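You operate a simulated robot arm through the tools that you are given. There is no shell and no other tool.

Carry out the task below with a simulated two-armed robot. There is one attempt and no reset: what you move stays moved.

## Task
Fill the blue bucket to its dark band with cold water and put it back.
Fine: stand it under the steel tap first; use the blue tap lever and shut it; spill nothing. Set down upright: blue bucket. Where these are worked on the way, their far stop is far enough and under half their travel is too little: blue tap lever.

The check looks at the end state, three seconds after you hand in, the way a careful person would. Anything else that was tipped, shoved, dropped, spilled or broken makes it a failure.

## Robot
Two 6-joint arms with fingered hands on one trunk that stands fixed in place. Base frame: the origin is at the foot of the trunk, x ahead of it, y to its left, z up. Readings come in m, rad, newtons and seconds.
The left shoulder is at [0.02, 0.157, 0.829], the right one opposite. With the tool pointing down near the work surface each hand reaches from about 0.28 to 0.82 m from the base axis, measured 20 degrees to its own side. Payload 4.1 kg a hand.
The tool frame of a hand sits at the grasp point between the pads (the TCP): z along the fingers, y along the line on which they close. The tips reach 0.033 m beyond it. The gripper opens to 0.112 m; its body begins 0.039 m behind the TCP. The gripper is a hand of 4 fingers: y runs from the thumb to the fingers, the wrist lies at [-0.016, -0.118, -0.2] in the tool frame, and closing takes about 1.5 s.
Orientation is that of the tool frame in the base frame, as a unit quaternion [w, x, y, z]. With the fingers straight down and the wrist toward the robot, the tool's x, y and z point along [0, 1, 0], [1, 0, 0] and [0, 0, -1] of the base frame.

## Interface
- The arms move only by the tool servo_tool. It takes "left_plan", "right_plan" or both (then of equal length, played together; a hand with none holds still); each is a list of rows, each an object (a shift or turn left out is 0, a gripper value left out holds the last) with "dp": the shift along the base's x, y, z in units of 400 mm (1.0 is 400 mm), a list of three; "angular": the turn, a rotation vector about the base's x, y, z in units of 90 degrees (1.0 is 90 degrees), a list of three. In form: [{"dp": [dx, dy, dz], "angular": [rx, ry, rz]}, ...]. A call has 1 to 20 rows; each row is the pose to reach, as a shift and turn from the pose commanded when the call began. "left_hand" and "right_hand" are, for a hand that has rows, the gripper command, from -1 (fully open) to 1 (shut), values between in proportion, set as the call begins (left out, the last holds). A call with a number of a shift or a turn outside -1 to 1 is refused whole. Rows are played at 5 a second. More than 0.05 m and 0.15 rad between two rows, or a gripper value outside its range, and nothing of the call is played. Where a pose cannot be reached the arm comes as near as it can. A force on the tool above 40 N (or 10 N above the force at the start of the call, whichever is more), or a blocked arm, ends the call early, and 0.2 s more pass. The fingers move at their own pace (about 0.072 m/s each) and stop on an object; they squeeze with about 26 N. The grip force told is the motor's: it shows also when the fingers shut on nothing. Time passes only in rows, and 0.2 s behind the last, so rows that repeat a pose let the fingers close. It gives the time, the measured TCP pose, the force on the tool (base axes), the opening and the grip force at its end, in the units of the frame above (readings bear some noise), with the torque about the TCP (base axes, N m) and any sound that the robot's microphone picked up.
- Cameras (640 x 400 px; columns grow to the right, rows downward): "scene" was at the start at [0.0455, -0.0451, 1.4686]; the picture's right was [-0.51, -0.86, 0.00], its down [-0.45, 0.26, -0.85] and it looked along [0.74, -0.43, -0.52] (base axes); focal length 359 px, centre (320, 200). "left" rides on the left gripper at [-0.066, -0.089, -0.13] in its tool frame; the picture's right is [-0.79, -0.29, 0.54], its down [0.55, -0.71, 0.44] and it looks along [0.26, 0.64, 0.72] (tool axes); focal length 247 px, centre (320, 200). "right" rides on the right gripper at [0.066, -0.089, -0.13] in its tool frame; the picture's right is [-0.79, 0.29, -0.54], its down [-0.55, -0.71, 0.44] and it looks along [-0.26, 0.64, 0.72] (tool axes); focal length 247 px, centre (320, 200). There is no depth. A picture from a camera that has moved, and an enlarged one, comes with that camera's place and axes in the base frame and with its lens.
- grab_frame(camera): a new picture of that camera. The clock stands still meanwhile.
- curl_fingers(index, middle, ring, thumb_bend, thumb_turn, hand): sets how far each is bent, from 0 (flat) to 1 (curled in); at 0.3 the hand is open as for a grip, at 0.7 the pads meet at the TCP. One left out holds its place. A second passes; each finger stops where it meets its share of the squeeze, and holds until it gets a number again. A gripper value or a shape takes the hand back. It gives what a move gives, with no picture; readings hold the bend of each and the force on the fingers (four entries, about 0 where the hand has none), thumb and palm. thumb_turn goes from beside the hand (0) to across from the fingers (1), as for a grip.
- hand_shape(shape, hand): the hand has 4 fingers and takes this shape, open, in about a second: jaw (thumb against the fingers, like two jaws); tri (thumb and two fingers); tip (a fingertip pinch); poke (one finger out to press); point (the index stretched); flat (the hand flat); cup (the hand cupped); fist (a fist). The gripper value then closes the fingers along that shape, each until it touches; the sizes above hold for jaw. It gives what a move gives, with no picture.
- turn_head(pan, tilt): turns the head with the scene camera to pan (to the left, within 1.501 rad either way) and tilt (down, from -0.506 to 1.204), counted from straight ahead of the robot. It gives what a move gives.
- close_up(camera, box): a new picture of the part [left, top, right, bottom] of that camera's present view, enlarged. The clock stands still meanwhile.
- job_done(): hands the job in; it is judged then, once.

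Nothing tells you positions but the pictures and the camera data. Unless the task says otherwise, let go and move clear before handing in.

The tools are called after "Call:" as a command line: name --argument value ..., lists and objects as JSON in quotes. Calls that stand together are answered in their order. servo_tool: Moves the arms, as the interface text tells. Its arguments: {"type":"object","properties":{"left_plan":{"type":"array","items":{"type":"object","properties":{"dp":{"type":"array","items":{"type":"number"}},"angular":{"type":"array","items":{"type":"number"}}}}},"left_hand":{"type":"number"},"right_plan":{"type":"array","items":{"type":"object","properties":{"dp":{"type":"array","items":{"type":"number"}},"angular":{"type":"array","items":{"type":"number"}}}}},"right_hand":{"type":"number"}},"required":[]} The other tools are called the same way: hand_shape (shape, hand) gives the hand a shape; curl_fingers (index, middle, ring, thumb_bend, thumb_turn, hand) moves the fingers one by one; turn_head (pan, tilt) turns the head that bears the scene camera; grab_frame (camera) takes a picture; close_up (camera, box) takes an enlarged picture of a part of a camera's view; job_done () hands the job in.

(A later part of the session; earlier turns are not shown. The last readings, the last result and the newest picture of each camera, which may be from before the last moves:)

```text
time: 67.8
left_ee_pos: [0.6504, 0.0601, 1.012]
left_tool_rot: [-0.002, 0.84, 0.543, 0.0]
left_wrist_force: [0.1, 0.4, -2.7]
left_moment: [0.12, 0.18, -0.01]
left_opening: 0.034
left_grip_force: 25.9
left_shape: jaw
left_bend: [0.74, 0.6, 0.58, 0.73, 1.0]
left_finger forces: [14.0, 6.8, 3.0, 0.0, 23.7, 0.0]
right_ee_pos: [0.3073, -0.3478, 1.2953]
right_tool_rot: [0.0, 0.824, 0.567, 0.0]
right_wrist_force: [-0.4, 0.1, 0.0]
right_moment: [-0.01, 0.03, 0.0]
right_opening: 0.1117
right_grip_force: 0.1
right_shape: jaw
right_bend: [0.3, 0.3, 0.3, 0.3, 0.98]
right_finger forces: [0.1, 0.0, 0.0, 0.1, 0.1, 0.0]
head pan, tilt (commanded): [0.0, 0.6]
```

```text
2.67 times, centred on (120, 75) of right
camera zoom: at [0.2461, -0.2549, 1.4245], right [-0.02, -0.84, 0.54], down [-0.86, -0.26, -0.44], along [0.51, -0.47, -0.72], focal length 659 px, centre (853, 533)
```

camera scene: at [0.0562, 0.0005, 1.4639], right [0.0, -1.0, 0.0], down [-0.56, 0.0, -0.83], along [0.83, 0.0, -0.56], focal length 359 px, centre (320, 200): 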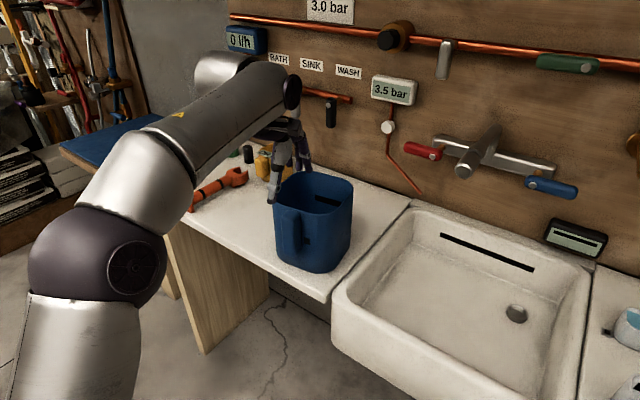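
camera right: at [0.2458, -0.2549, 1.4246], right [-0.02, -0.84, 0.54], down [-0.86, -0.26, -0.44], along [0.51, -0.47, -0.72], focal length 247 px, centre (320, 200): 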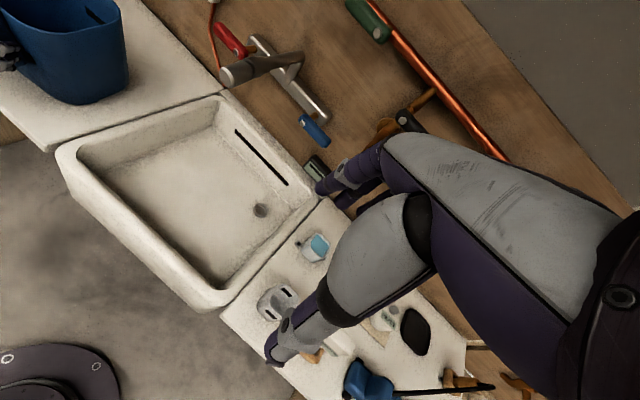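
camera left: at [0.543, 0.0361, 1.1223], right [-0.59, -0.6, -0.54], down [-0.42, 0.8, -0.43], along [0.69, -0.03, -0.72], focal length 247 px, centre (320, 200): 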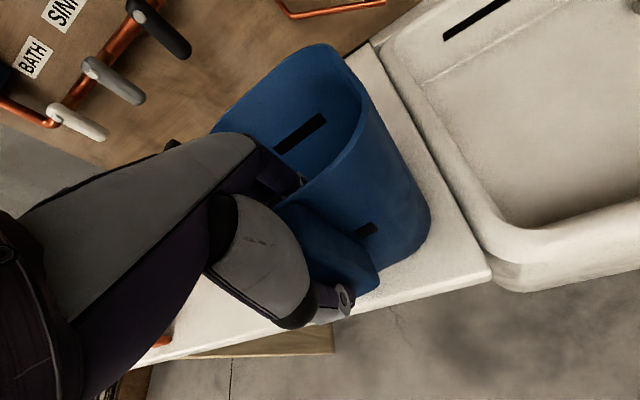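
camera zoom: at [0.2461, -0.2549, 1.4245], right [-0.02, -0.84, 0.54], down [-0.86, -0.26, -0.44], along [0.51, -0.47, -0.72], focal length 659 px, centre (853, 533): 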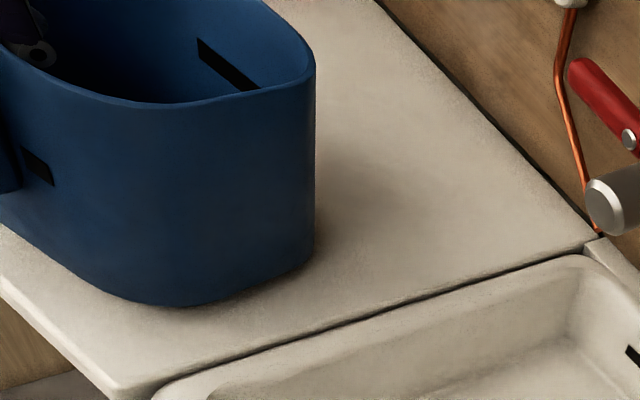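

The empty bucket is light (about 2.7 N) and lifted level in this grip. I'll raise it, carry it over the sink rim to under the spout, and square it up.

Call:
servo_tool --left_plan '[{"dp": [0, 0, 0.04]}, {"dp": [0, 0, 0.085]}, {"dp": [-0.038, -0.08, 0.085], "angular": [0, 0, -0.0139]}, {"dp": [-0.076, -0.159, 0.085], "angular": [0, 0, -0.0278]}, {"dp": [-0.114, -0.239, 0.085], "angular": [0, 0, -0.0417]}, {"dp": [-0.152, -0.318, 0.085], "angular": [0, 0, -0.0556]}, {"dp": [-0.19, -0.398, 0.085], "angular": [0, 0, -0.0694]}, {"dp": [-0.229, -0.477, 0.085], "angular": [0, 0, -0.0833]}, {"dp": [-0.267, -0.557, 0.085], "angular": [0, 0, -0.0972]}, {"dp": [-0.305, -0.636, 0.085], "angular": [0, 0, -0.1111]}, {"dp": [-0.305, -0.636, 0.085], "angular": [0, 0, -0.1111]}]'

Call:
turn_head --pan -0.45 --tilt 0.6

Call:
grab_frame --camera "scene"

Call:
grab_frame --camera "right"

```text
time: 70.2
left_ee_pos: [0.5301, -0.1938, 1.0457]
left_tool_rot: [-0.002, 0.884, 0.467, 0.002]
left_wrist_force: [0.9, 0.3, -3.1]
left_moment: [0.14, 0.15, 0.02]
left_opening: 0.0333
left_grip_force: 25.7
left_shape: jaw
left_bend: [0.74, 0.6, 0.59, 0.73, 1.0]
left_finger forces: [14.2, 6.6, 3.2, 0.1, 23.8, 0.0]
right_ee_pos: [0.3068, -0.3479, 1.2952]
right_tool_rot: [0.0, 0.824, 0.566, 0.0]
right_wrist_force: [0.7, 0.3, -0.3]
right_moment: [0.0, 0.0, 0.03]
right_opening: 0.1118
right_grip_force: 0.2
right_shape: jaw
right_bend: [0.3, 0.3, 0.3, 0.3, 0.98]
right_finger forces: [0.0, 0.0, 0.1, 0.1, 0.0, 0.1]
head pan, tilt (commanded): [0.0, 0.6]
```

```text
time: 71.1
left_ee_pos: [0.5296, -0.1949, 1.0465]
left_tool_rot: [-0.001, 0.884, 0.467, 0.001]
left_wrist_force: [-0.4, -0.2, -3.0]
left_moment: [0.09, 0.16, -0.01]
left_opening: 0.0335
left_grip_force: 25.9
left_shape: jaw
left_bend: [0.74, 0.6, 0.59, 0.73, 1.0]
left_finger forces: [14.2, 6.6, 3.3, 0.0, 23.8, 0.0]
right_ee_pos: [0.3074, -0.3484, 1.2955]
right_tool_rot: [0.0, 0.824, 0.566, 0.0]
right_wrist_force: [0.3, -0.5, 0.4]
right_moment: [0.0, -0.01, 0.03]
right_opening: 0.1117
right_grip_force: 0.0
right_shape: jaw
right_bend: [0.3, 0.3, 0.3, 0.3, 0.98]
right_finger forces: [0.1, 0.0, 0.0, 0.0, 0.1, 0.1]
head pan, tilt (commanded): [-0.45, 0.6]
```

```text
taken
camera scene: at [0.0477, -0.038, 1.4639], right [-0.43, -0.9, 0.0], down [-0.51, 0.25, -0.83], along [0.74, -0.36, -0.56], focal length 359 px, centre (320, 200)
```

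scene: 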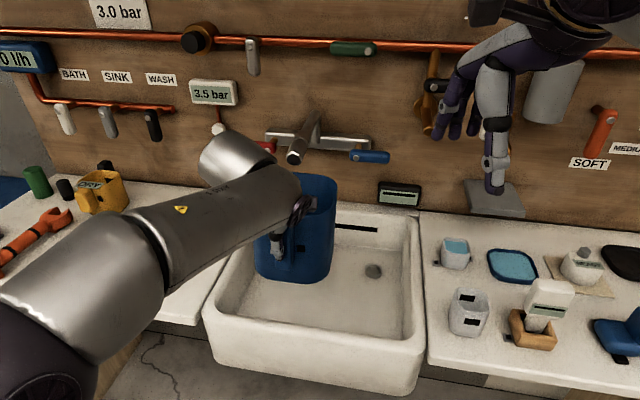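

```text
taken
camera right: at [0.2461, -0.255, 1.4246], right [-0.02, -0.84, 0.54], down [-0.86, -0.26, -0.44], along [0.51, -0.47, -0.72], focal length 247 px, centre (320, 200)
```

right: 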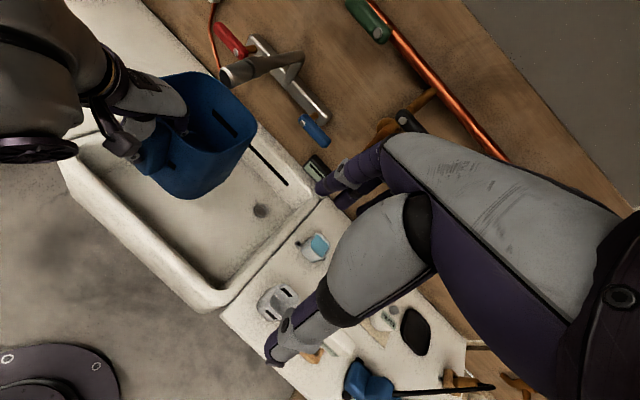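

The bucket hangs over the sink near the spout, clear of everything. I'll zoom to check its position before lowering.

Call:
close_up --camera "right" --box '[100, 20, 340, 220]'

Call:
close_up --camera "scene" --box '[220, 90, 440, 300]'

```text
2.00 times, centred on (220, 120) of right
camera zoom: at [0.2461, -0.255, 1.4246], right [-0.02, -0.84, 0.54], down [-0.86, -0.26, -0.44], along [0.51, -0.47, -0.72], focal length 494 px, centre (520, 360)
```

zoom: 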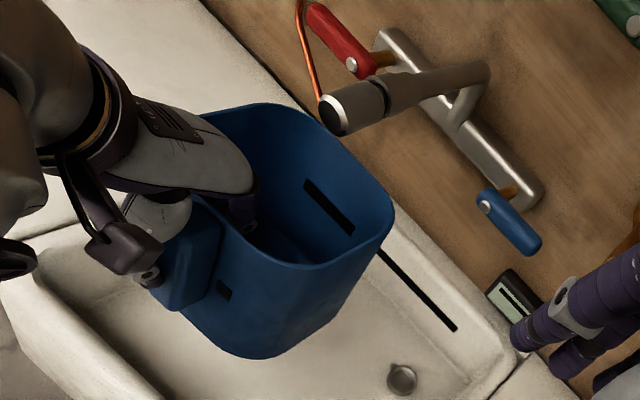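

```text
1.90 times, centred on (330, 195) of scene
camera zoom: at [0.0477, -0.038, 1.4639], right [-0.43, -0.9, 0.0], down [-0.51, 0.25, -0.83], along [0.74, -0.36, -0.56], focal length 684 px, centre (301, 210)
```

zoom: 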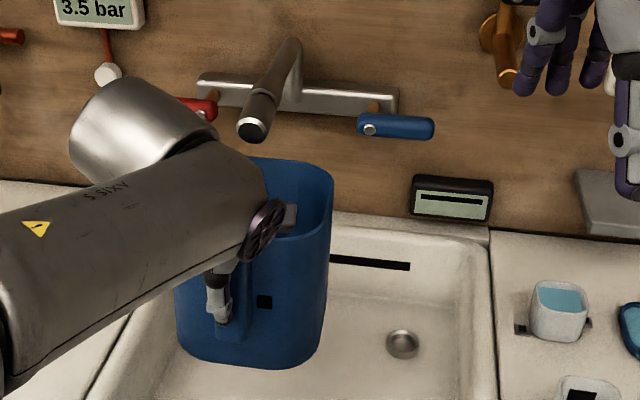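

The bucket is centred about 3 cm in front of the spout tip line (tip at u 0.676, v 0.139, z 1.13), so the stream will fall well inside. Lowering into the sink.

Call:
servo_tool --left_plan '[{"dp": [0, 0, -0.07]}, {"dp": [0, 0, -0.14]}, {"dp": [0, 0, -0.21]}, {"dp": [0, 0, -0.27]}, {"dp": [0, 0, -0.285]}, {"dp": [0, 0, -0.295]}, {"dp": [0, 0, -0.295]}]'

Call:
close_up --camera "right" --box '[100, 20, 340, 220]'

Call:
close_up --camera "scene" --box '[220, 90, 440, 300]'

```text
time: 72.7
left_ee_pos: [0.5288, -0.1943, 0.9275]
left_tool_rot: [-0.002, 0.884, 0.467, 0.001]
left_wrist_force: [1.0, 0.0, -1.5]
left_moment: [0.1, 0.16, 0.03]
left_opening: 0.0336
left_grip_force: 26.3
left_shape: jaw
left_bend: [0.74, 0.6, 0.59, 0.73, 1.0]
left_finger forces: [14.1, 6.5, 3.2, 0.0, 23.8, 0.0]
right_ee_pos: [0.3071, -0.348, 1.2953]
right_tool_rot: [0.0, 0.824, 0.566, 0.0]
right_wrist_force: [0.5, 0.1, -0.7]
right_moment: [0.02, -0.04, -0.01]
right_opening: 0.1118
right_grip_force: 0.0
right_shape: jaw
right_bend: [0.3, 0.3, 0.3, 0.3, 0.98]
right_finger forces: [0.0, 0.0, 0.0, 0.0, 0.1, 0.1]
head pan, tilt (commanded): [-0.45, 0.6]
```

```text
2.00 times, centred on (220, 120) of right
camera zoom: at [0.2461, -0.2549, 1.4245], right [-0.02, -0.84, 0.54], down [-0.86, -0.26, -0.44], along [0.51, -0.47, -0.72], focal length 494 px, centre (520, 360)
```

zoom: 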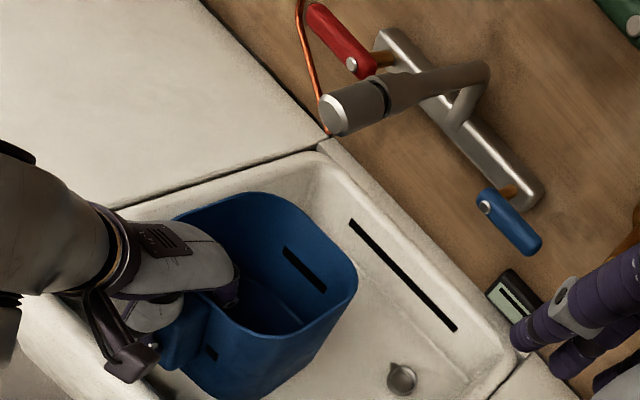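

```text
1.90 times, centred on (330, 195) of scene
camera zoom: at [0.0476, -0.0381, 1.4639], right [-0.44, -0.9, 0.0], down [-0.51, 0.25, -0.83], along [0.74, -0.36, -0.56], focal length 684 px, centre (301, 210)
```

zoom: 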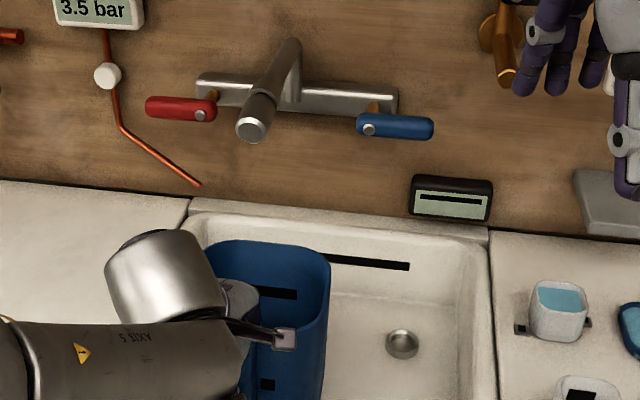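

The load is starting to transfer to the sink floor. A few more millimetres down, then I'll release.

Call:
servo_tool --left_plan '[{"dp": [0, 0, -0.006]}, {"dp": [0, 0, -0.012]}, {"dp": [0, 0, -0.018]}, {"dp": [0, 0, -0.018]}]'

```text
time: 73.7
left_ee_pos: [0.5283, -0.194, 0.9214]
left_tool_rot: [-0.001, 0.884, 0.467, 0.001]
left_wrist_force: [-0.9, 0.0, -1.7]
left_moment: [0.15, 0.19, 0.04]
left_opening: 0.0337
left_grip_force: 25.5
left_shape: jaw
left_bend: [0.74, 0.6, 0.59, 0.73, 1.0]
left_finger forces: [14.2, 6.5, 3.2, 0.0, 23.7, 0.1]
right_ee_pos: [0.3051, -0.349, 1.2944]
right_tool_rot: [0.001, 0.824, 0.566, 0.001]
right_wrist_force: [-0.3, -0.5, -0.1]
right_moment: [-0.01, 0.03, 0.0]
right_opening: 0.1118
right_grip_force: 0.1
right_shape: jaw
right_bend: [0.3, 0.3, 0.3, 0.3, 0.98]
right_finger forces: [0.0, 0.0, 0.1, 0.0, 0.1, 0.1]
head pan, tilt (commanded): [-0.45, 0.6]
```

Call:
servo_tool --left_plan '[{"dp": [0, 0, -0.006]}, {"dp": [0, 0, -0.012]}, {"dp": [0, 0, -0.018]}, {"dp": [0, 0, -0.024]}, {"dp": [0, 0, -0.024]}]'

Call:
close_up --camera "right" --box '[100, 20, 340, 220]'

```text
time: 74.9
left_ee_pos: [0.5285, -0.1943, 0.911]
left_tool_rot: [-0.002, 0.884, 0.467, 0.001]
left_wrist_force: [-0.3, 0.2, -3.7]
left_moment: [0.14, 0.16, -0.02]
left_opening: 0.0334
left_grip_force: 25.8
left_shape: jaw
left_bend: [0.74, 0.6, 0.59, 0.73, 1.0]
left_finger forces: [14.2, 6.5, 3.1, 0.0, 23.7, 0.0]
right_ee_pos: [0.3069, -0.3493, 1.2964]
right_tool_rot: [-0.001, 0.823, 0.567, 0.0]
right_wrist_force: [0.3, -0.1, -0.4]
right_moment: [0.02, -0.01, 0.0]
right_opening: 0.1119
right_grip_force: 0.1
right_shape: jaw
right_bend: [0.3, 0.3, 0.3, 0.3, 0.98]
right_finger forces: [0.0, 0.0, 0.0, 0.1, 0.0, 0.0]
head pan, tilt (commanded): [-0.45, 0.6]
```

```text
2.00 times, centred on (220, 120) of right
camera zoom: at [0.2461, -0.255, 1.4245], right [-0.02, -0.84, 0.54], down [-0.86, -0.26, -0.44], along [0.51, -0.47, -0.72], focal length 494 px, centre (520, 360)
```

zoom: 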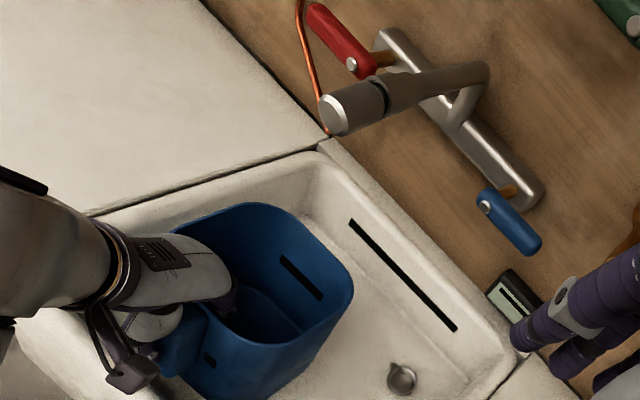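

Call:
servo_tool --left_plan '[{"dp": [0, 0, -0.008]}, {"dp": [0, 0, -0.016]}, {"dp": [0, 0, -0.024]}, {"dp": [0, 0, -0.032]}, {"dp": [0, 0, -0.032]}]'

Call:
close_up --camera "right" --box '[100, 20, 340, 220]'

Call:
grab_frame --camera "left"

```text
time: 76.1
left_ee_pos: [0.5289, -0.194, 0.8976]
left_tool_rot: [-0.002, 0.884, 0.468, 0.001]
left_wrist_force: [0.3, -0.4, -2.2]
left_moment: [0.11, 0.17, -0.01]
left_opening: 0.0337
left_grip_force: 26.3
left_shape: jaw
left_bend: [0.74, 0.6, 0.59, 0.73, 1.0]
left_finger forces: [14.2, 6.5, 3.2, 0.0, 23.7, 0.0]
right_ee_pos: [0.3063, -0.349, 1.2955]
right_tool_rot: [0.0, 0.824, 0.566, 0.0]
right_wrist_force: [0.6, -0.4, -0.5]
right_moment: [-0.02, 0.0, 0.02]
right_opening: 0.1119
right_grip_force: 0.1
right_shape: jaw
right_bend: [0.3, 0.3, 0.3, 0.3, 0.98]
right_finger forces: [0.1, 0.1, 0.0, 0.0, 0.0, 0.0]
head pan, tilt (commanded): [-0.45, 0.6]
```

```text
2.00 times, centred on (220, 120) of right
camera zoom: at [0.2461, -0.255, 1.4245], right [-0.02, -0.84, 0.54], down [-0.86, -0.26, -0.44], along [0.51, -0.47, -0.72], focal length 494 px, centre (520, 360)
```

zoom: 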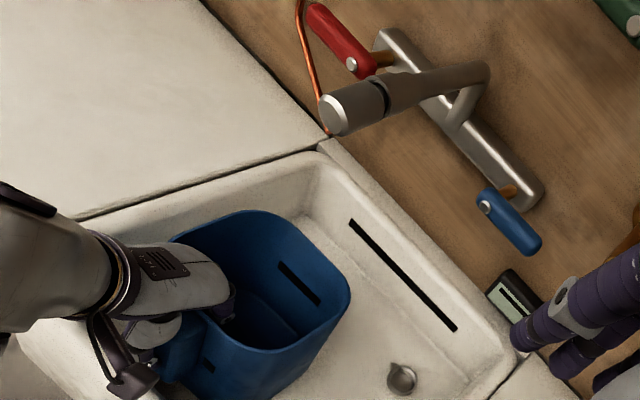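

```text
taken
camera left: at [0.4182, -0.1989, 1.0284], right [-0.68, -0.49, -0.54], down [-0.28, 0.86, -0.43], along [0.68, -0.15, -0.72], focal length 247 px, centre (320, 200)
```

left: 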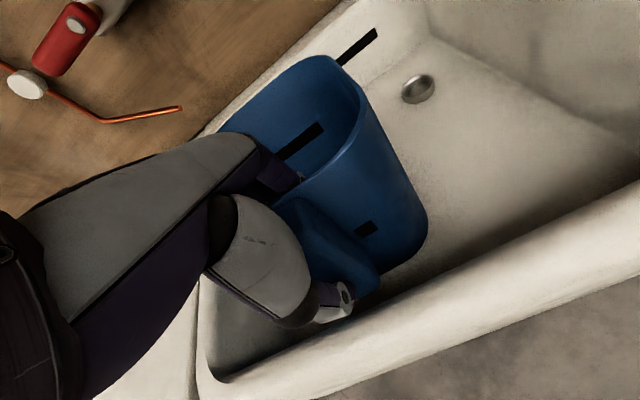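

Still hanging; the basin is deeper than I estimated. I'll keep lowering in small steps with force monitoring.

Call:
servo_tool --left_plan '[{"dp": [0, 0, -0.008]}, {"dp": [0, 0, -0.016]}, {"dp": [0, 0, -0.024]}, {"dp": [0, 0, -0.032]}, {"dp": [0, 0, -0.04]}, {"dp": [0, 0, -0.048]}, {"dp": [0, 0, -0.048]}]'

Call:
close_up --camera "right" --box '[100, 60, 340, 260]'

```text
time: 77.7
left_ee_pos: [0.5291, -0.1946, 0.8806]
left_tool_rot: [-0.001, 0.884, 0.467, 0.002]
left_wrist_force: [3.5, -2.0, 0.4]
left_moment: [0.13, 0.17, 0.01]
left_opening: 0.0335
left_grip_force: 25.8
left_shape: jaw
left_bend: [0.74, 0.6, 0.59, 0.73, 1.0]
left_finger forces: [15.9, 7.3, 3.5, 0.1, 31.6, 0.1]
right_ee_pos: [0.3067, -0.348, 1.2954]
right_tool_rot: [0.001, 0.824, 0.566, 0.0]
right_wrist_force: [-0.8, 1.2, 0.3]
right_moment: [0.0, 0.02, 0.0]
right_opening: 0.1118
right_grip_force: 0.1
right_shape: jaw
right_bend: [0.3, 0.3, 0.3, 0.3, 0.98]
right_finger forces: [0.1, 0.1, 0.0, 0.1, 0.0, 0.0]
head pan, tilt (commanded): [-0.45, 0.6]
```

```text
2.00 times, centred on (220, 160) of right
camera zoom: at [0.2461, -0.255, 1.4245], right [-0.02, -0.84, 0.54], down [-0.86, -0.26, -0.44], along [0.51, -0.47, -0.72], focal length 494 px, centre (520, 280)
```

zoom: 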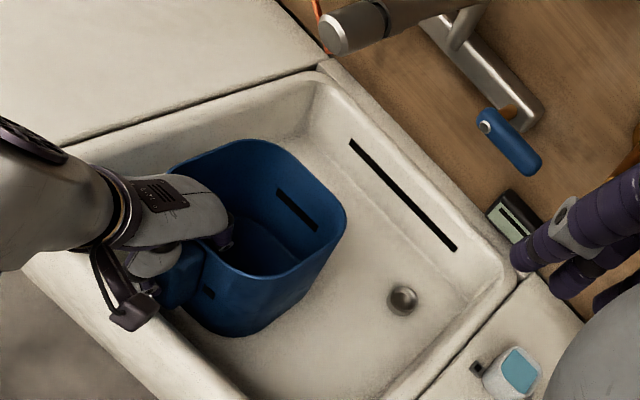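

The thumb seems to be touching the basin's sloped front wall. I'll raise slightly, shift 2.5 cm toward the wall (better centred under the spout too), then lower again.

Call:
servo_tool --left_plan '[{"dp": [0, 0, 0.02]}, {"dp": [0.0, 0.0, 0.045]}, {"dp": [0.026, -0.018, 0.045]}, {"dp": [0.0516, -0.0353, 0.045]}, {"dp": [0.0516, -0.0353, 0.025]}, {"dp": [0.0516, -0.0353, 0.005]}, {"dp": [0.0516, -0.0353, -0.01]}, {"dp": [0.0516, -0.0353, -0.01]}]'

Call:
close_up --camera "right" --box '[100, 60, 340, 260]'

Call:
grab_frame --camera "left"

```text
time: 79.5
left_ee_pos: [0.5496, -0.2087, 0.8757]
left_tool_rot: [-0.001, 0.884, 0.467, 0.002]
left_wrist_force: [-0.3, 0.3, -0.8]
left_moment: [-0.09, -0.05, -0.03]
left_opening: 0.0334
left_grip_force: 25.7
left_shape: jaw
left_bend: [0.74, 0.6, 0.59, 0.73, 1.0]
left_finger forces: [15.0, 6.7, 3.1, 0.0, 25.5, 0.1]
right_ee_pos: [0.3077, -0.3485, 1.2948]
right_tool_rot: [0.0, 0.824, 0.567, 0.001]
right_wrist_force: [0.8, 0.0, -0.1]
right_moment: [0.03, 0.0, 0.0]
right_opening: 0.112
right_grip_force: 0.0
right_shape: jaw
right_bend: [0.3, 0.3, 0.3, 0.3, 0.98]
right_finger forces: [0.0, 0.0, 0.0, 0.0, 0.1, 0.0]
head pan, tilt (commanded): [-0.45, 0.6]
```

```text
2.00 times, centred on (220, 160) of right
camera zoom: at [0.2461, -0.2549, 1.4246], right [-0.02, -0.84, 0.54], down [-0.86, -0.26, -0.44], along [0.51, -0.47, -0.72], focal length 494 px, centre (520, 280)
```

zoom: 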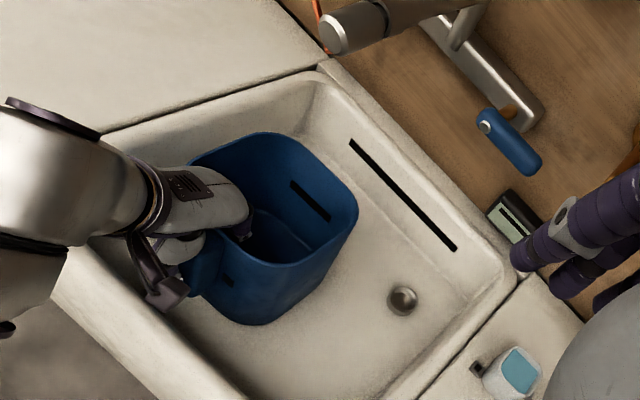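

```text
taken
camera left: at [0.4393, -0.2128, 1.0057], right [-0.68, -0.49, -0.54], down [-0.27, 0.86, -0.43], along [0.68, -0.15, -0.72], focal length 247 px, centre (320, 200)
```

left: 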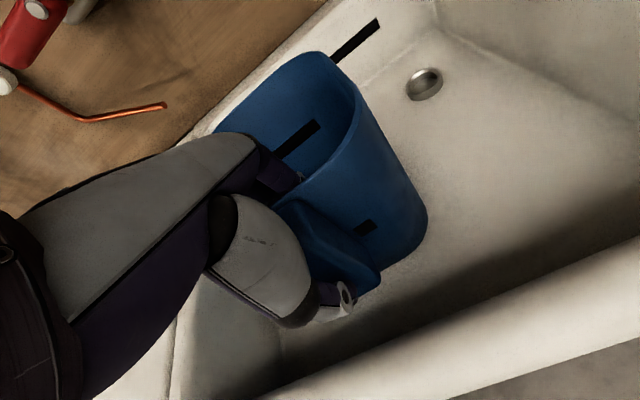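

The load and moment have vanished, so the bucket is on the basin floor. One more tiny press to make sure it is flat.

Call:
servo_tool --left_plan '[{"dp": [0, 0, -0.004]}, {"dp": [0, 0, -0.008]}, {"dp": [0, 0, -0.012]}, {"dp": [0, 0, -0.012]}]'

```text
time: 80.5
left_ee_pos: [0.5484, -0.2082, 0.872]
left_tool_rot: [0.001, 0.884, 0.468, 0.002]
left_wrist_force: [-0.3, -0.2, 8.5]
left_moment: [-0.07, -0.07, -0.02]
left_opening: 0.0336
left_grip_force: 25.3
left_shape: jaw
left_bend: [0.74, 0.6, 0.59, 0.73, 1.0]
left_finger forces: [15.9, 7.4, 3.5, 0.0, 27.0, 0.0]
right_ee_pos: [0.306, -0.349, 1.2953]
right_tool_rot: [0.0, 0.824, 0.567, 0.0]
right_wrist_force: [-1.0, -0.1, -0.2]
right_moment: [-0.01, -0.01, -0.02]
right_opening: 0.112
right_grip_force: 0.1
right_shape: jaw
right_bend: [0.3, 0.3, 0.3, 0.3, 0.98]
right_finger forces: [0.1, 0.0, 0.1, 0.0, 0.0, 0.0]
head pan, tilt (commanded): [-0.45, 0.6]
```

The bucket rests firmly on the basin floor. I'll relieve the downward push, check the view of the bucket interior, then bring the right hand toward the blue lever.

Call:
servo_tool --left_plan '[{"dp": [0, 0, 0.006]}, {"dp": [0, 0, 0.008]}]'

Call:
turn_head --pan -0.45 --tilt 0.75

Call:
grab_frame --camera "scene"

Call:
close_up --camera "left" --box '[200, 30, 440, 230]'

```text
time: 81.1
left_ee_pos: [0.5503, -0.2084, 0.8732]
left_tool_rot: [-0.002, 0.884, 0.467, 0.001]
left_wrist_force: [0.6, -0.2, -1.3]
left_moment: [-0.09, -0.11, -0.03]
left_opening: 0.0334
left_grip_force: 25.8
left_shape: jaw
left_bend: [0.74, 0.6, 0.59, 0.73, 1.0]
left_finger forces: [15.7, 7.2, 3.5, 0.1, 26.0, 0.0]
right_ee_pos: [0.3065, -0.3494, 1.2944]
right_tool_rot: [0.001, 0.824, 0.566, 0.0]
right_wrist_force: [-0.3, -0.6, 0.1]
right_moment: [-0.02, 0.0, -0.02]
right_opening: 0.112
right_grip_force: 0.1
right_shape: jaw
right_bend: [0.3, 0.3, 0.3, 0.3, 0.98]
right_finger forces: [0.0, 0.0, 0.1, 0.0, 0.1, 0.1]
head pan, tilt (commanded): [-0.45, 0.6]
```

```text
time: 81.8
left_ee_pos: [0.55, -0.2095, 0.8745]
left_tool_rot: [-0.001, 0.884, 0.467, 0.0]
left_wrist_force: [0.1, 0.3, -1.3]
left_moment: [-0.07, -0.01, -0.01]
left_opening: 0.0333
left_grip_force: 26.2
left_shape: jaw
left_bend: [0.74, 0.6, 0.59, 0.73, 1.0]
left_finger forces: [15.6, 7.1, 3.3, 0.0, 25.9, 0.1]
right_ee_pos: [0.3069, -0.3489, 1.2944]
right_tool_rot: [0.0, 0.824, 0.566, 0.0]
right_wrist_force: [0.1, 0.2, -0.8]
right_moment: [0.01, -0.02, -0.01]
right_opening: 0.1118
right_grip_force: 0.1
right_shape: jaw
right_bend: [0.3, 0.3, 0.3, 0.3, 0.98]
right_finger forces: [0.0, 0.1, 0.0, 0.0, 0.0, 0.0]
head pan, tilt (commanded): [-0.45, 0.75]
```

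```text
taken
camera scene: at [0.0427, -0.0357, 1.4511], right [-0.44, -0.9, 0.0], down [-0.61, 0.3, -0.73], along [0.66, -0.32, -0.68], focal length 359 px, centre (320, 200)
```

scene: 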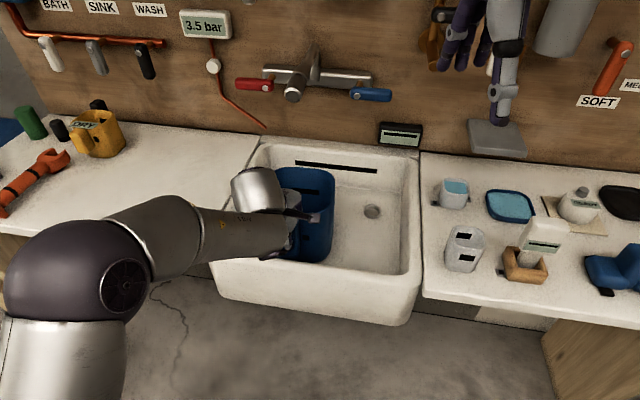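

```text
2.00 times, centred on (320, 130) of left
camera zoom: at [0.4394, -0.2129, 1.0039], right [-0.68, -0.49, -0.54], down [-0.28, 0.86, -0.43], along [0.68, -0.15, -0.72], focal length 494 px, centre (320, 340)
```

zoom: 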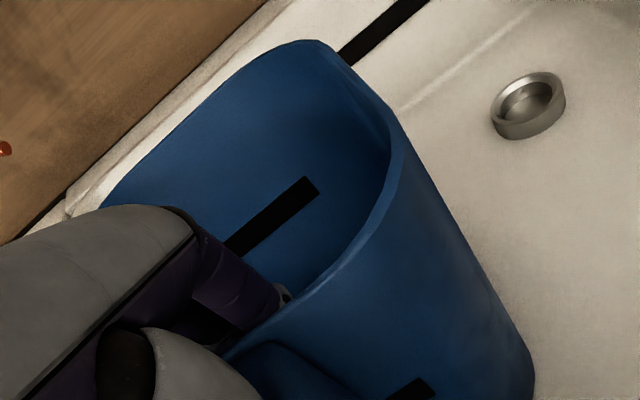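

The left camera has a good view of the band inside. Now I'll bring the right hand in front of and slightly above the blue lever, fingers pointing forward.

Call:
servo_tool --right_plan '[{"dp": [0.078, -0.025, -0.055], "angular": [-0.0387, -0.0739, -0.0169]}, {"dp": [0.155, -0.05, -0.109], "angular": [-0.0775, -0.1478, -0.0338]}, {"dp": [0.233, -0.075, -0.164], "angular": [-0.1162, -0.2217, -0.0506]}, {"dp": [0.311, -0.1, -0.219], "angular": [-0.155, -0.2956, -0.0675]}, {"dp": [0.388, -0.125, -0.273], "angular": [-0.1937, -0.3694, -0.0844]}, {"dp": [0.466, -0.15, -0.328], "angular": [-0.2324, -0.4433, -0.1013]}, {"dp": [0.543, -0.175, -0.383], "angular": [-0.2712, -0.5172, -0.1181]}, {"dp": [0.621, -0.2, -0.4375], "angular": [-0.3099, -0.5911, -0.135]}, {"dp": [0.621, -0.2, -0.4375], "angular": [-0.3099, -0.5911, -0.135]}]'

Call:
grab_frame --camera "scene"

Call:
grab_frame --camera "right"

```text
time: 83.8
left_ee_pos: [0.549, -0.2083, 0.8723]
left_tool_rot: [-0.002, 0.884, 0.467, 0.001]
left_wrist_force: [-1.2, 0.2, -0.9]
left_moment: [-0.05, -0.05, -0.01]
left_opening: 0.0331
left_grip_force: 25.8
left_shape: jaw
left_bend: [0.74, 0.6, 0.59, 0.73, 1.0]
left_finger forces: [15.7, 6.9, 3.1, 0.0, 25.6, 0.1]
right_ee_pos: [0.5599, -0.4163, 1.1255]
right_tool_rot: [0.442, 0.769, 0.4, 0.231]
right_wrist_force: [-0.2, -0.1, 0.1]
right_moment: [0.01, -0.01, 0.0]
right_opening: 0.1117
right_grip_force: 0.0
right_shape: jaw
right_bend: [0.3, 0.3, 0.3, 0.3, 0.98]
right_finger forces: [0.1, 0.0, 0.0, 0.0, 0.1, 0.1]
right hand out of reach, approached as far as the arm can: row 8, 9
head pan, tilt (commanded): [-0.45, 0.75]
```

```text
taken
camera scene: at [0.0425, -0.0357, 1.4511], right [-0.44, -0.9, 0.0], down [-0.61, 0.3, -0.73], along [0.66, -0.32, -0.68], focal length 359 px, centre (320, 200)
```

scene: 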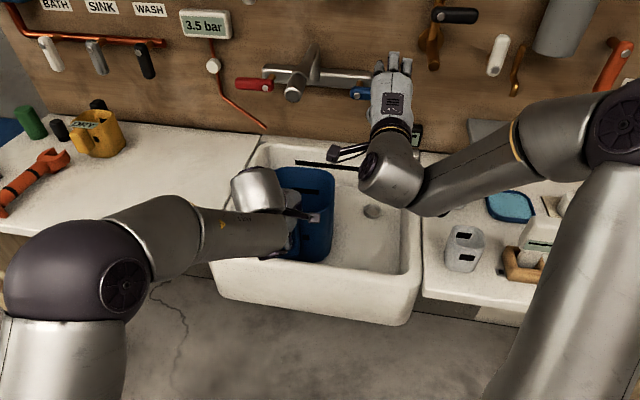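

```text
taken
camera right: at [0.4675, -0.2721, 1.114], right [-0.72, -0.47, 0.52], down [-0.3, -0.46, -0.83], along [0.63, -0.75, 0.19], focal length 247 px, centre (320, 200)
```

right: 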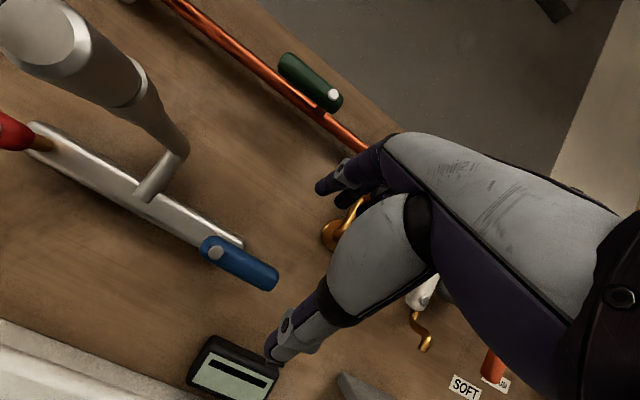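

The pivot knob of the blue lever is about u 0.833, v 0.026, z 1.06, and the lever runs horizontally to v ≈ -0.053. I'll close the right hand into a compact tip and look.

Call:
servo_tool --right_plan '[{"dp": [0, 0, 0]}, {"dp": [0, 0, 0]}, {"dp": [0, 0, 0]}, {"dp": [0, 0, 0]}, {"dp": [0, 0, 0]}, {"dp": [0, 0, 0]}, {"dp": [0, 0, 0]}, {"dp": [0, 0, 0]}]' --right_hand 1

Call:
grab_frame --camera "right"

Call:
close_up --camera "scene" --box '[230, 30, 450, 200]'

```text
time: 85.6
left_ee_pos: [0.5486, -0.2084, 0.8733]
left_tool_rot: [-0.002, 0.884, 0.468, 0.0]
left_wrist_force: [-0.6, 0.6, -1.1]
left_moment: [-0.09, -0.04, -0.01]
left_opening: 0.0332
left_grip_force: 26.1
left_shape: jaw
left_bend: [0.74, 0.6, 0.59, 0.73, 1.0]
left_finger forces: [15.7, 6.9, 3.3, 0.0, 25.7, 0.0]
right_ee_pos: [0.5595, -0.4162, 1.1259]
right_tool_rot: [0.441, 0.769, 0.401, 0.23]
right_wrist_force: [0.9, 0.2, 0.3]
right_moment: [0.03, 0.0, -0.02]
right_opening: 0.0
right_grip_force: 25.8
right_shape: jaw
right_bend: [0.7, 0.7, 0.7, 0.51, 1.0]
right_finger forces: [0.1, 0.0, 0.1, 0.0, 0.0, 0.0]
head pan, tilt (commanded): [-0.45, 0.75]
```

```text
taken
camera right: at [0.4675, -0.2722, 1.1142], right [-0.72, -0.47, 0.52], down [-0.3, -0.46, -0.83], along [0.63, -0.75, 0.19], focal length 247 px, centre (320, 200)
```

right: 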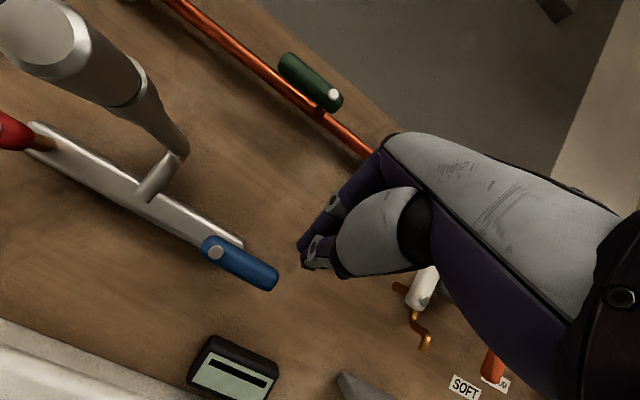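

```text
2.35 times, centred on (340, 115) of scene
camera zoom: at [0.0426, -0.0357, 1.4511], right [-0.44, -0.9, 0.0], down [-0.61, 0.3, -0.73], along [0.66, -0.32, -0.68], focal length 846 px, centre (273, 400)
```

zoom: 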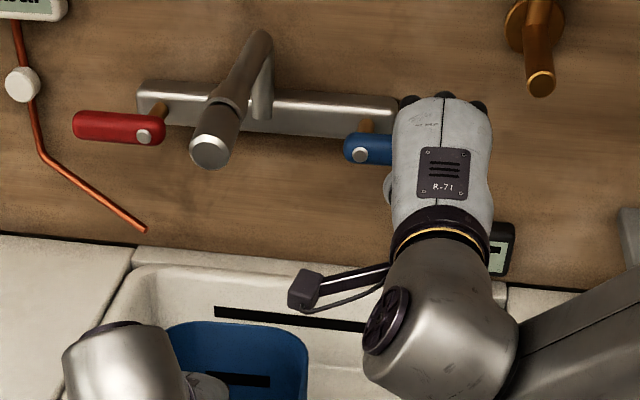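

I'll move the closed fingertips forward to just above the lever's free end.

Call:
servo_tool --right_plan '[{"dp": [0.058, -0.057, 0.024]}, {"dp": [0.116, -0.113, 0.024]}, {"dp": [0.174, -0.17, 0.024]}, {"dp": [0.232, -0.227, 0.024]}, {"dp": [0.232, -0.227, 0.024]}]'

Call:
grab_frame --camera "right"

Call:
close_up --camera "scene" --box '[230, 30, 450, 200]'

```text
time: 86.8
left_ee_pos: [0.5495, -0.2086, 0.8743]
left_tool_rot: [-0.002, 0.884, 0.467, 0.001]
left_wrist_force: [-0.5, 0.1, -1.3]
left_moment: [-0.05, -0.02, 0.01]
left_opening: 0.0333
left_grip_force: 26.3
left_shape: jaw
left_bend: [0.74, 0.6, 0.59, 0.73, 1.0]
left_finger forces: [15.8, 6.9, 3.1, 0.1, 25.8, 0.1]
right_ee_pos: [0.6646, -0.4896, 1.1491]
right_tool_rot: [0.439, 0.774, 0.397, 0.226]
right_wrist_force: [-0.6, 0.0, -0.2]
right_moment: [-0.04, -0.02, 0.01]
right_opening: 0.0
right_grip_force: 25.7
right_shape: jaw
right_bend: [0.7, 0.7, 0.7, 0.51, 1.0]
right_finger forces: [0.0, 0.0, 0.0, 0.0, 0.0, 0.1]
right hand out of reach, approached as far as the arm can: row 1, 2, 3, 4, 5
head pan, tilt (commanded): [-0.45, 0.75]
```

```text
taken
camera right: at [0.5745, -0.344, 1.1382], right [-0.72, -0.46, 0.52], down [-0.31, -0.45, -0.83], along [0.62, -0.76, 0.18], focal length 247 px, centre (320, 200)
```

right: 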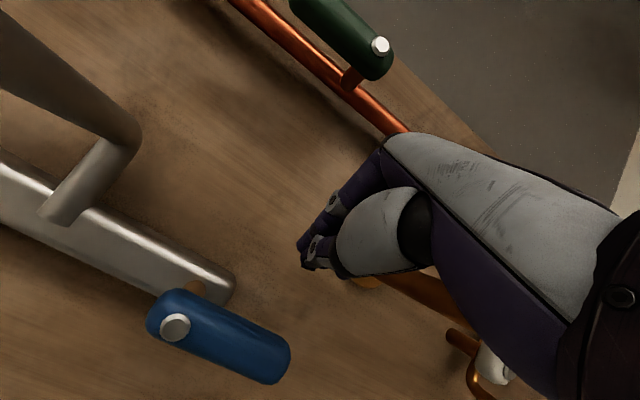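

```text
2.35 times, centred on (340, 115) of scene
camera zoom: at [0.0426, -0.0356, 1.4511], right [-0.44, -0.9, 0.0], down [-0.61, 0.3, -0.73], along [0.66, -0.32, -0.68], focal length 846 px, centre (273, 400)
```

zoom: 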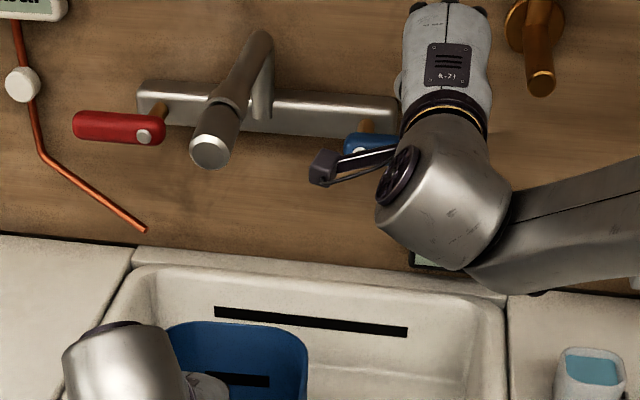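

Slightly past a joint limit with this forward pitch. I'll point the fingers more downward (45°), which should be comfortable, right above the lever end.

Call:
servo_tool --right_plan '[{"dp": [-0.01, -0.005, 0.0], "angular": [0.0471, 0.0688, 0.0]}, {"dp": [-0.03, -0.012, -0.02], "angular": [0.0941, 0.1376, 0.0]}, {"dp": [-0.043, -0.019, -0.05], "angular": [0.0941, 0.1376, 0.0]}, {"dp": [-0.043, -0.019, -0.05], "angular": [0.0941, 0.1376, 0.0]}]'

Call:
grab_frame --camera "right"

Call:
close_up --camera "scene" --box '[230, 30, 450, 200]'

```text
time: 87.8
left_ee_pos: [0.549, -0.2079, 0.8734]
left_tool_rot: [-0.001, 0.884, 0.467, 0.001]
left_wrist_force: [-0.5, -0.3, -1.9]
left_moment: [-0.05, -0.04, -0.03]
left_opening: 0.0333
left_grip_force: 25.8
left_shape: jaw
left_bend: [0.74, 0.6, 0.59, 0.73, 1.0]
left_finger forces: [15.8, 6.8, 3.1, 0.0, 25.7, 0.0]
right_ee_pos: [0.647, -0.4952, 1.1283]
right_tool_rot: [0.338, 0.817, 0.431, 0.178]
right_wrist_force: [-0.5, -0.5, 0.3]
right_moment: [-0.02, -0.02, 0.02]
right_opening: 0.0
right_grip_force: 25.7
right_shape: jaw
right_bend: [0.7, 0.7, 0.7, 0.51, 1.0]
right_finger forces: [0.0, 0.0, 0.1, 0.0, 0.1, 0.0]
head pan, tilt (commanded): [-0.45, 0.75]
```

```text
taken
camera right: at [0.5553, -0.3542, 1.1565], right [-0.59, -0.55, 0.58], down [-0.47, -0.35, -0.81], along [0.65, -0.76, -0.06], focal length 247 px, centre (320, 200)
```

right: 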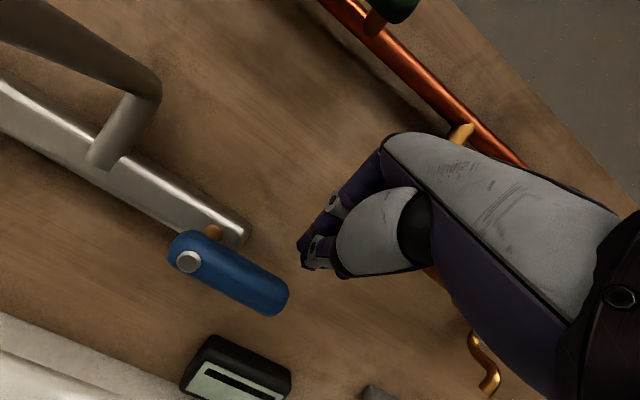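

```text
2.35 times, centred on (340, 115) of scene
camera zoom: at [0.0426, -0.0357, 1.4511], right [-0.44, -0.9, 0.0], down [-0.61, 0.3, -0.73], along [0.66, -0.32, -0.68], focal length 846 px, centre (273, 400)
```

zoom: 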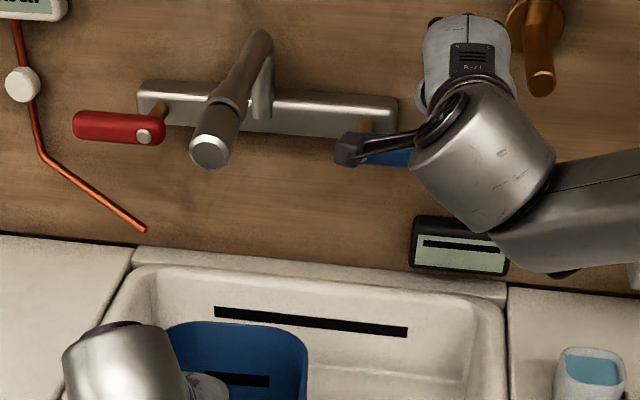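

Fully reached, right above the lever end. I'll press straight down gently in 1 cm steps and watch the force.

Call:
servo_tool --right_plan '[{"dp": [0.0165, -0.0113, -0.025]}, {"dp": [0.0165, -0.0113, -0.05]}, {"dp": [0.0165, -0.0113, -0.075]}, {"dp": [0.0165, -0.0113, -0.1]}]'

Call:
grab_frame --camera "right"

Call:
close_up --camera "scene" --box '[230, 30, 450, 200]'

```text
time: 88.8
left_ee_pos: [0.5497, -0.2081, 0.873]
left_tool_rot: [-0.001, 0.884, 0.467, 0.001]
left_wrist_force: [-0.2, -0.2, -1.4]
left_moment: [-0.06, -0.03, 0.02]
left_opening: 0.0335
left_grip_force: 25.8
left_shape: jaw
left_bend: [0.74, 0.6, 0.59, 0.73, 1.0]
left_finger forces: [15.9, 6.9, 3.1, 0.0, 25.5, 0.1]
right_ee_pos: [0.6527, -0.5015, 1.0887]
right_tool_rot: [0.339, 0.817, 0.432, 0.179]
right_wrist_force: [-1.4, -1.3, 2.1]
right_moment: [-0.02, -0.04, -0.03]
right_opening: 0.0002
right_grip_force: 26.2
right_shape: jaw
right_bend: [0.7, 0.7, 0.7, 0.51, 1.0]
right_finger forces: [0.1, 0.1, 0.0, 0.1, 0.0, 0.0]
head pan, tilt (commanded): [-0.45, 0.75]
```

```text
taken
camera right: at [0.562, -0.359, 1.1166], right [-0.59, -0.55, 0.58], down [-0.47, -0.35, -0.81], along [0.65, -0.76, -0.06], focal length 247 px, centre (320, 200)
```

right: 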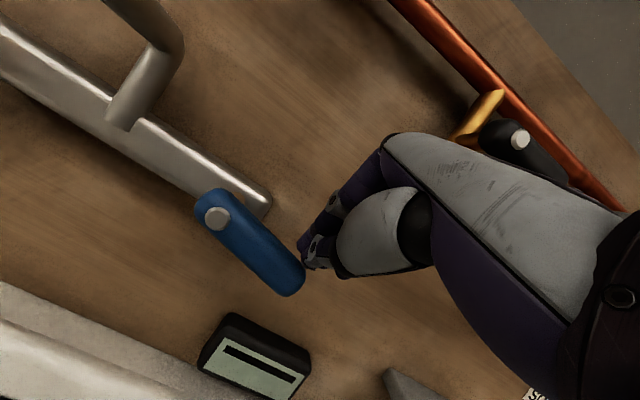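

```text
2.35 times, centred on (340, 115) of scene
camera zoom: at [0.0426, -0.0357, 1.4511], right [-0.44, -0.9, 0.0], down [-0.61, 0.3, -0.73], along [0.66, -0.32, -0.68], focal length 846 px, centre (273, 400)
```

zoom: 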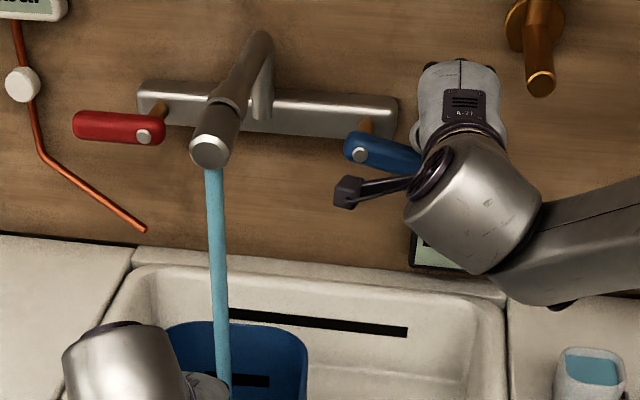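

Pressing down opens it: water is already streaming into the bucket. Quick look at the level before opening further.

Call:
close_up --camera "left" --box '[200, 30, 440, 230]'

Call:
close_up --camera "scene" --box '[260, 110, 380, 270]'

```text
2.00 times, centred on (320, 130) of left
camera zoom: at [0.4394, -0.2129, 1.004], right [-0.68, -0.49, -0.54], down [-0.28, 0.86, -0.43], along [0.68, -0.15, -0.72], focal length 494 px, centre (320, 340)
```

zoom: 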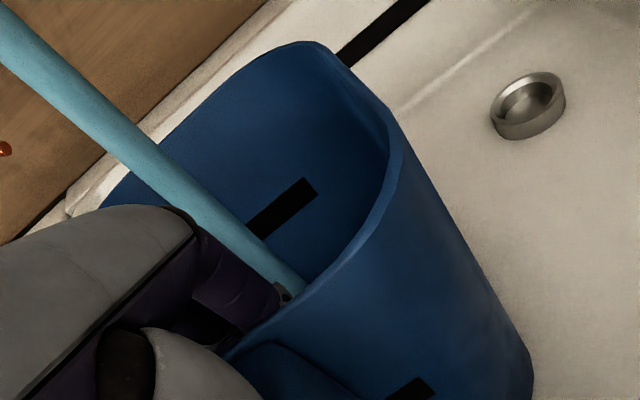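

```text
2.50 times, centred on (320, 190) of scene
camera zoom: at [0.0426, -0.0357, 1.4511], right [-0.44, -0.9, 0.0], down [-0.61, 0.3, -0.73], along [0.66, -0.32, -0.68], focal length 898 px, centre (320, 225)
```

zoom: 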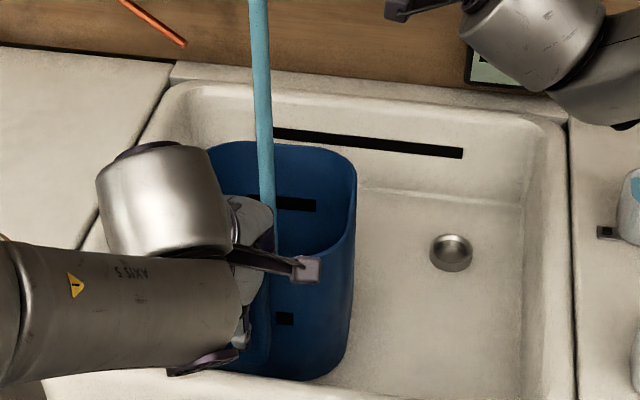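

The stream lands cleanly inside. I'll push the lever on along its arc to its far stop.

Call:
servo_tool --right_plan '[{"dp": [0.0068, 0.0099, -0.0325]}, {"dp": [0.0085, 0.0124, -0.0753]}, {"dp": [0.0165, 0.0241, -0.1158]}, {"dp": [0.0302, 0.0442, -0.1513]}, {"dp": [0.0466, 0.0681, -0.1763]}]'

Call:
close_up --camera "left" --box '[200, 30, 440, 230]'

Call:
grab_frame --camera "right"

Call:
close_up --camera "scene" --box '[230, 50, 470, 270]'

```text
time: 90.0
left_ee_pos: [0.5491, -0.2085, 0.875]
left_tool_rot: [-0.002, 0.884, 0.467, 0.001]
left_wrist_force: [0.2, 0.4, -0.9]
left_moment: [-0.01, 0.02, 0.02]
left_opening: 0.0332
left_grip_force: 26.1
left_shape: jaw
left_bend: [0.74, 0.6, 0.59, 0.73, 1.0]
left_finger forces: [15.7, 6.7, 3.0, 0.0, 25.8, 0.0]
right_ee_pos: [0.6717, -0.472, 1.0182]
right_tool_rot: [0.338, 0.817, 0.431, 0.178]
right_wrist_force: [-0.6, -1.4, 1.4]
right_moment: [-0.02, -0.03, -0.06]
right_opening: 0.0
right_grip_force: 26.6
right_shape: jaw
right_bend: [0.7, 0.7, 0.7, 0.51, 1.0]
right_finger forces: [0.3, 0.0, 0.0, 0.0, 0.0, 0.0]
head pan, tilt (commanded): [-0.45, 0.75]
```

```text
2.00 times, centred on (320, 130) of left
camera zoom: at [0.4393, -0.213, 1.004], right [-0.68, -0.49, -0.54], down [-0.28, 0.86, -0.43], along [0.68, -0.15, -0.72], focal length 494 px, centre (320, 340)
```

zoom: 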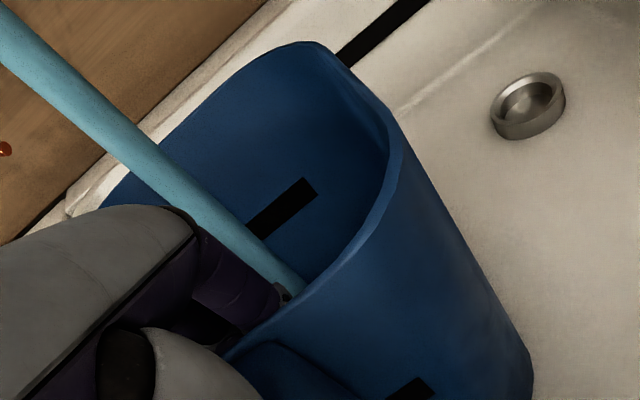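

```text
taken
camera right: at [0.5801, -0.3314, 1.0457], right [-0.59, -0.55, 0.58], down [-0.47, -0.35, -0.81], along [0.65, -0.76, -0.06], focal length 247 px, centre (320, 200)
```

right: 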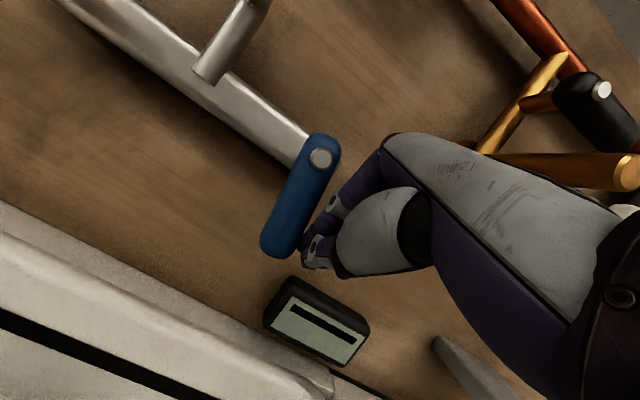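

```text
1.82 times, centred on (350, 160) of scene
camera zoom: at [0.0425, -0.0357, 1.4511], right [-0.44, -0.9, 0.0], down [-0.61, 0.3, -0.73], along [0.66, -0.32, -0.68], focal length 653 px, centre (266, 273)
```

zoom: 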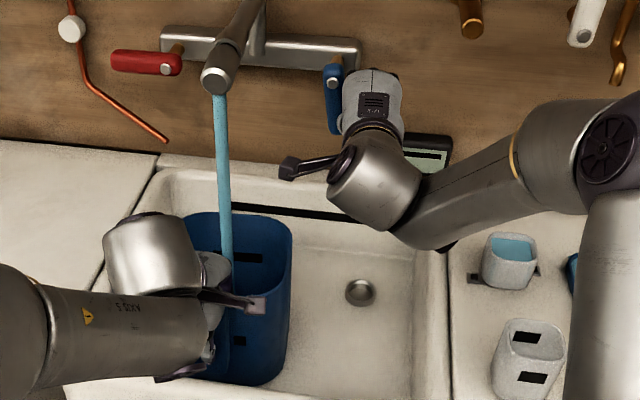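

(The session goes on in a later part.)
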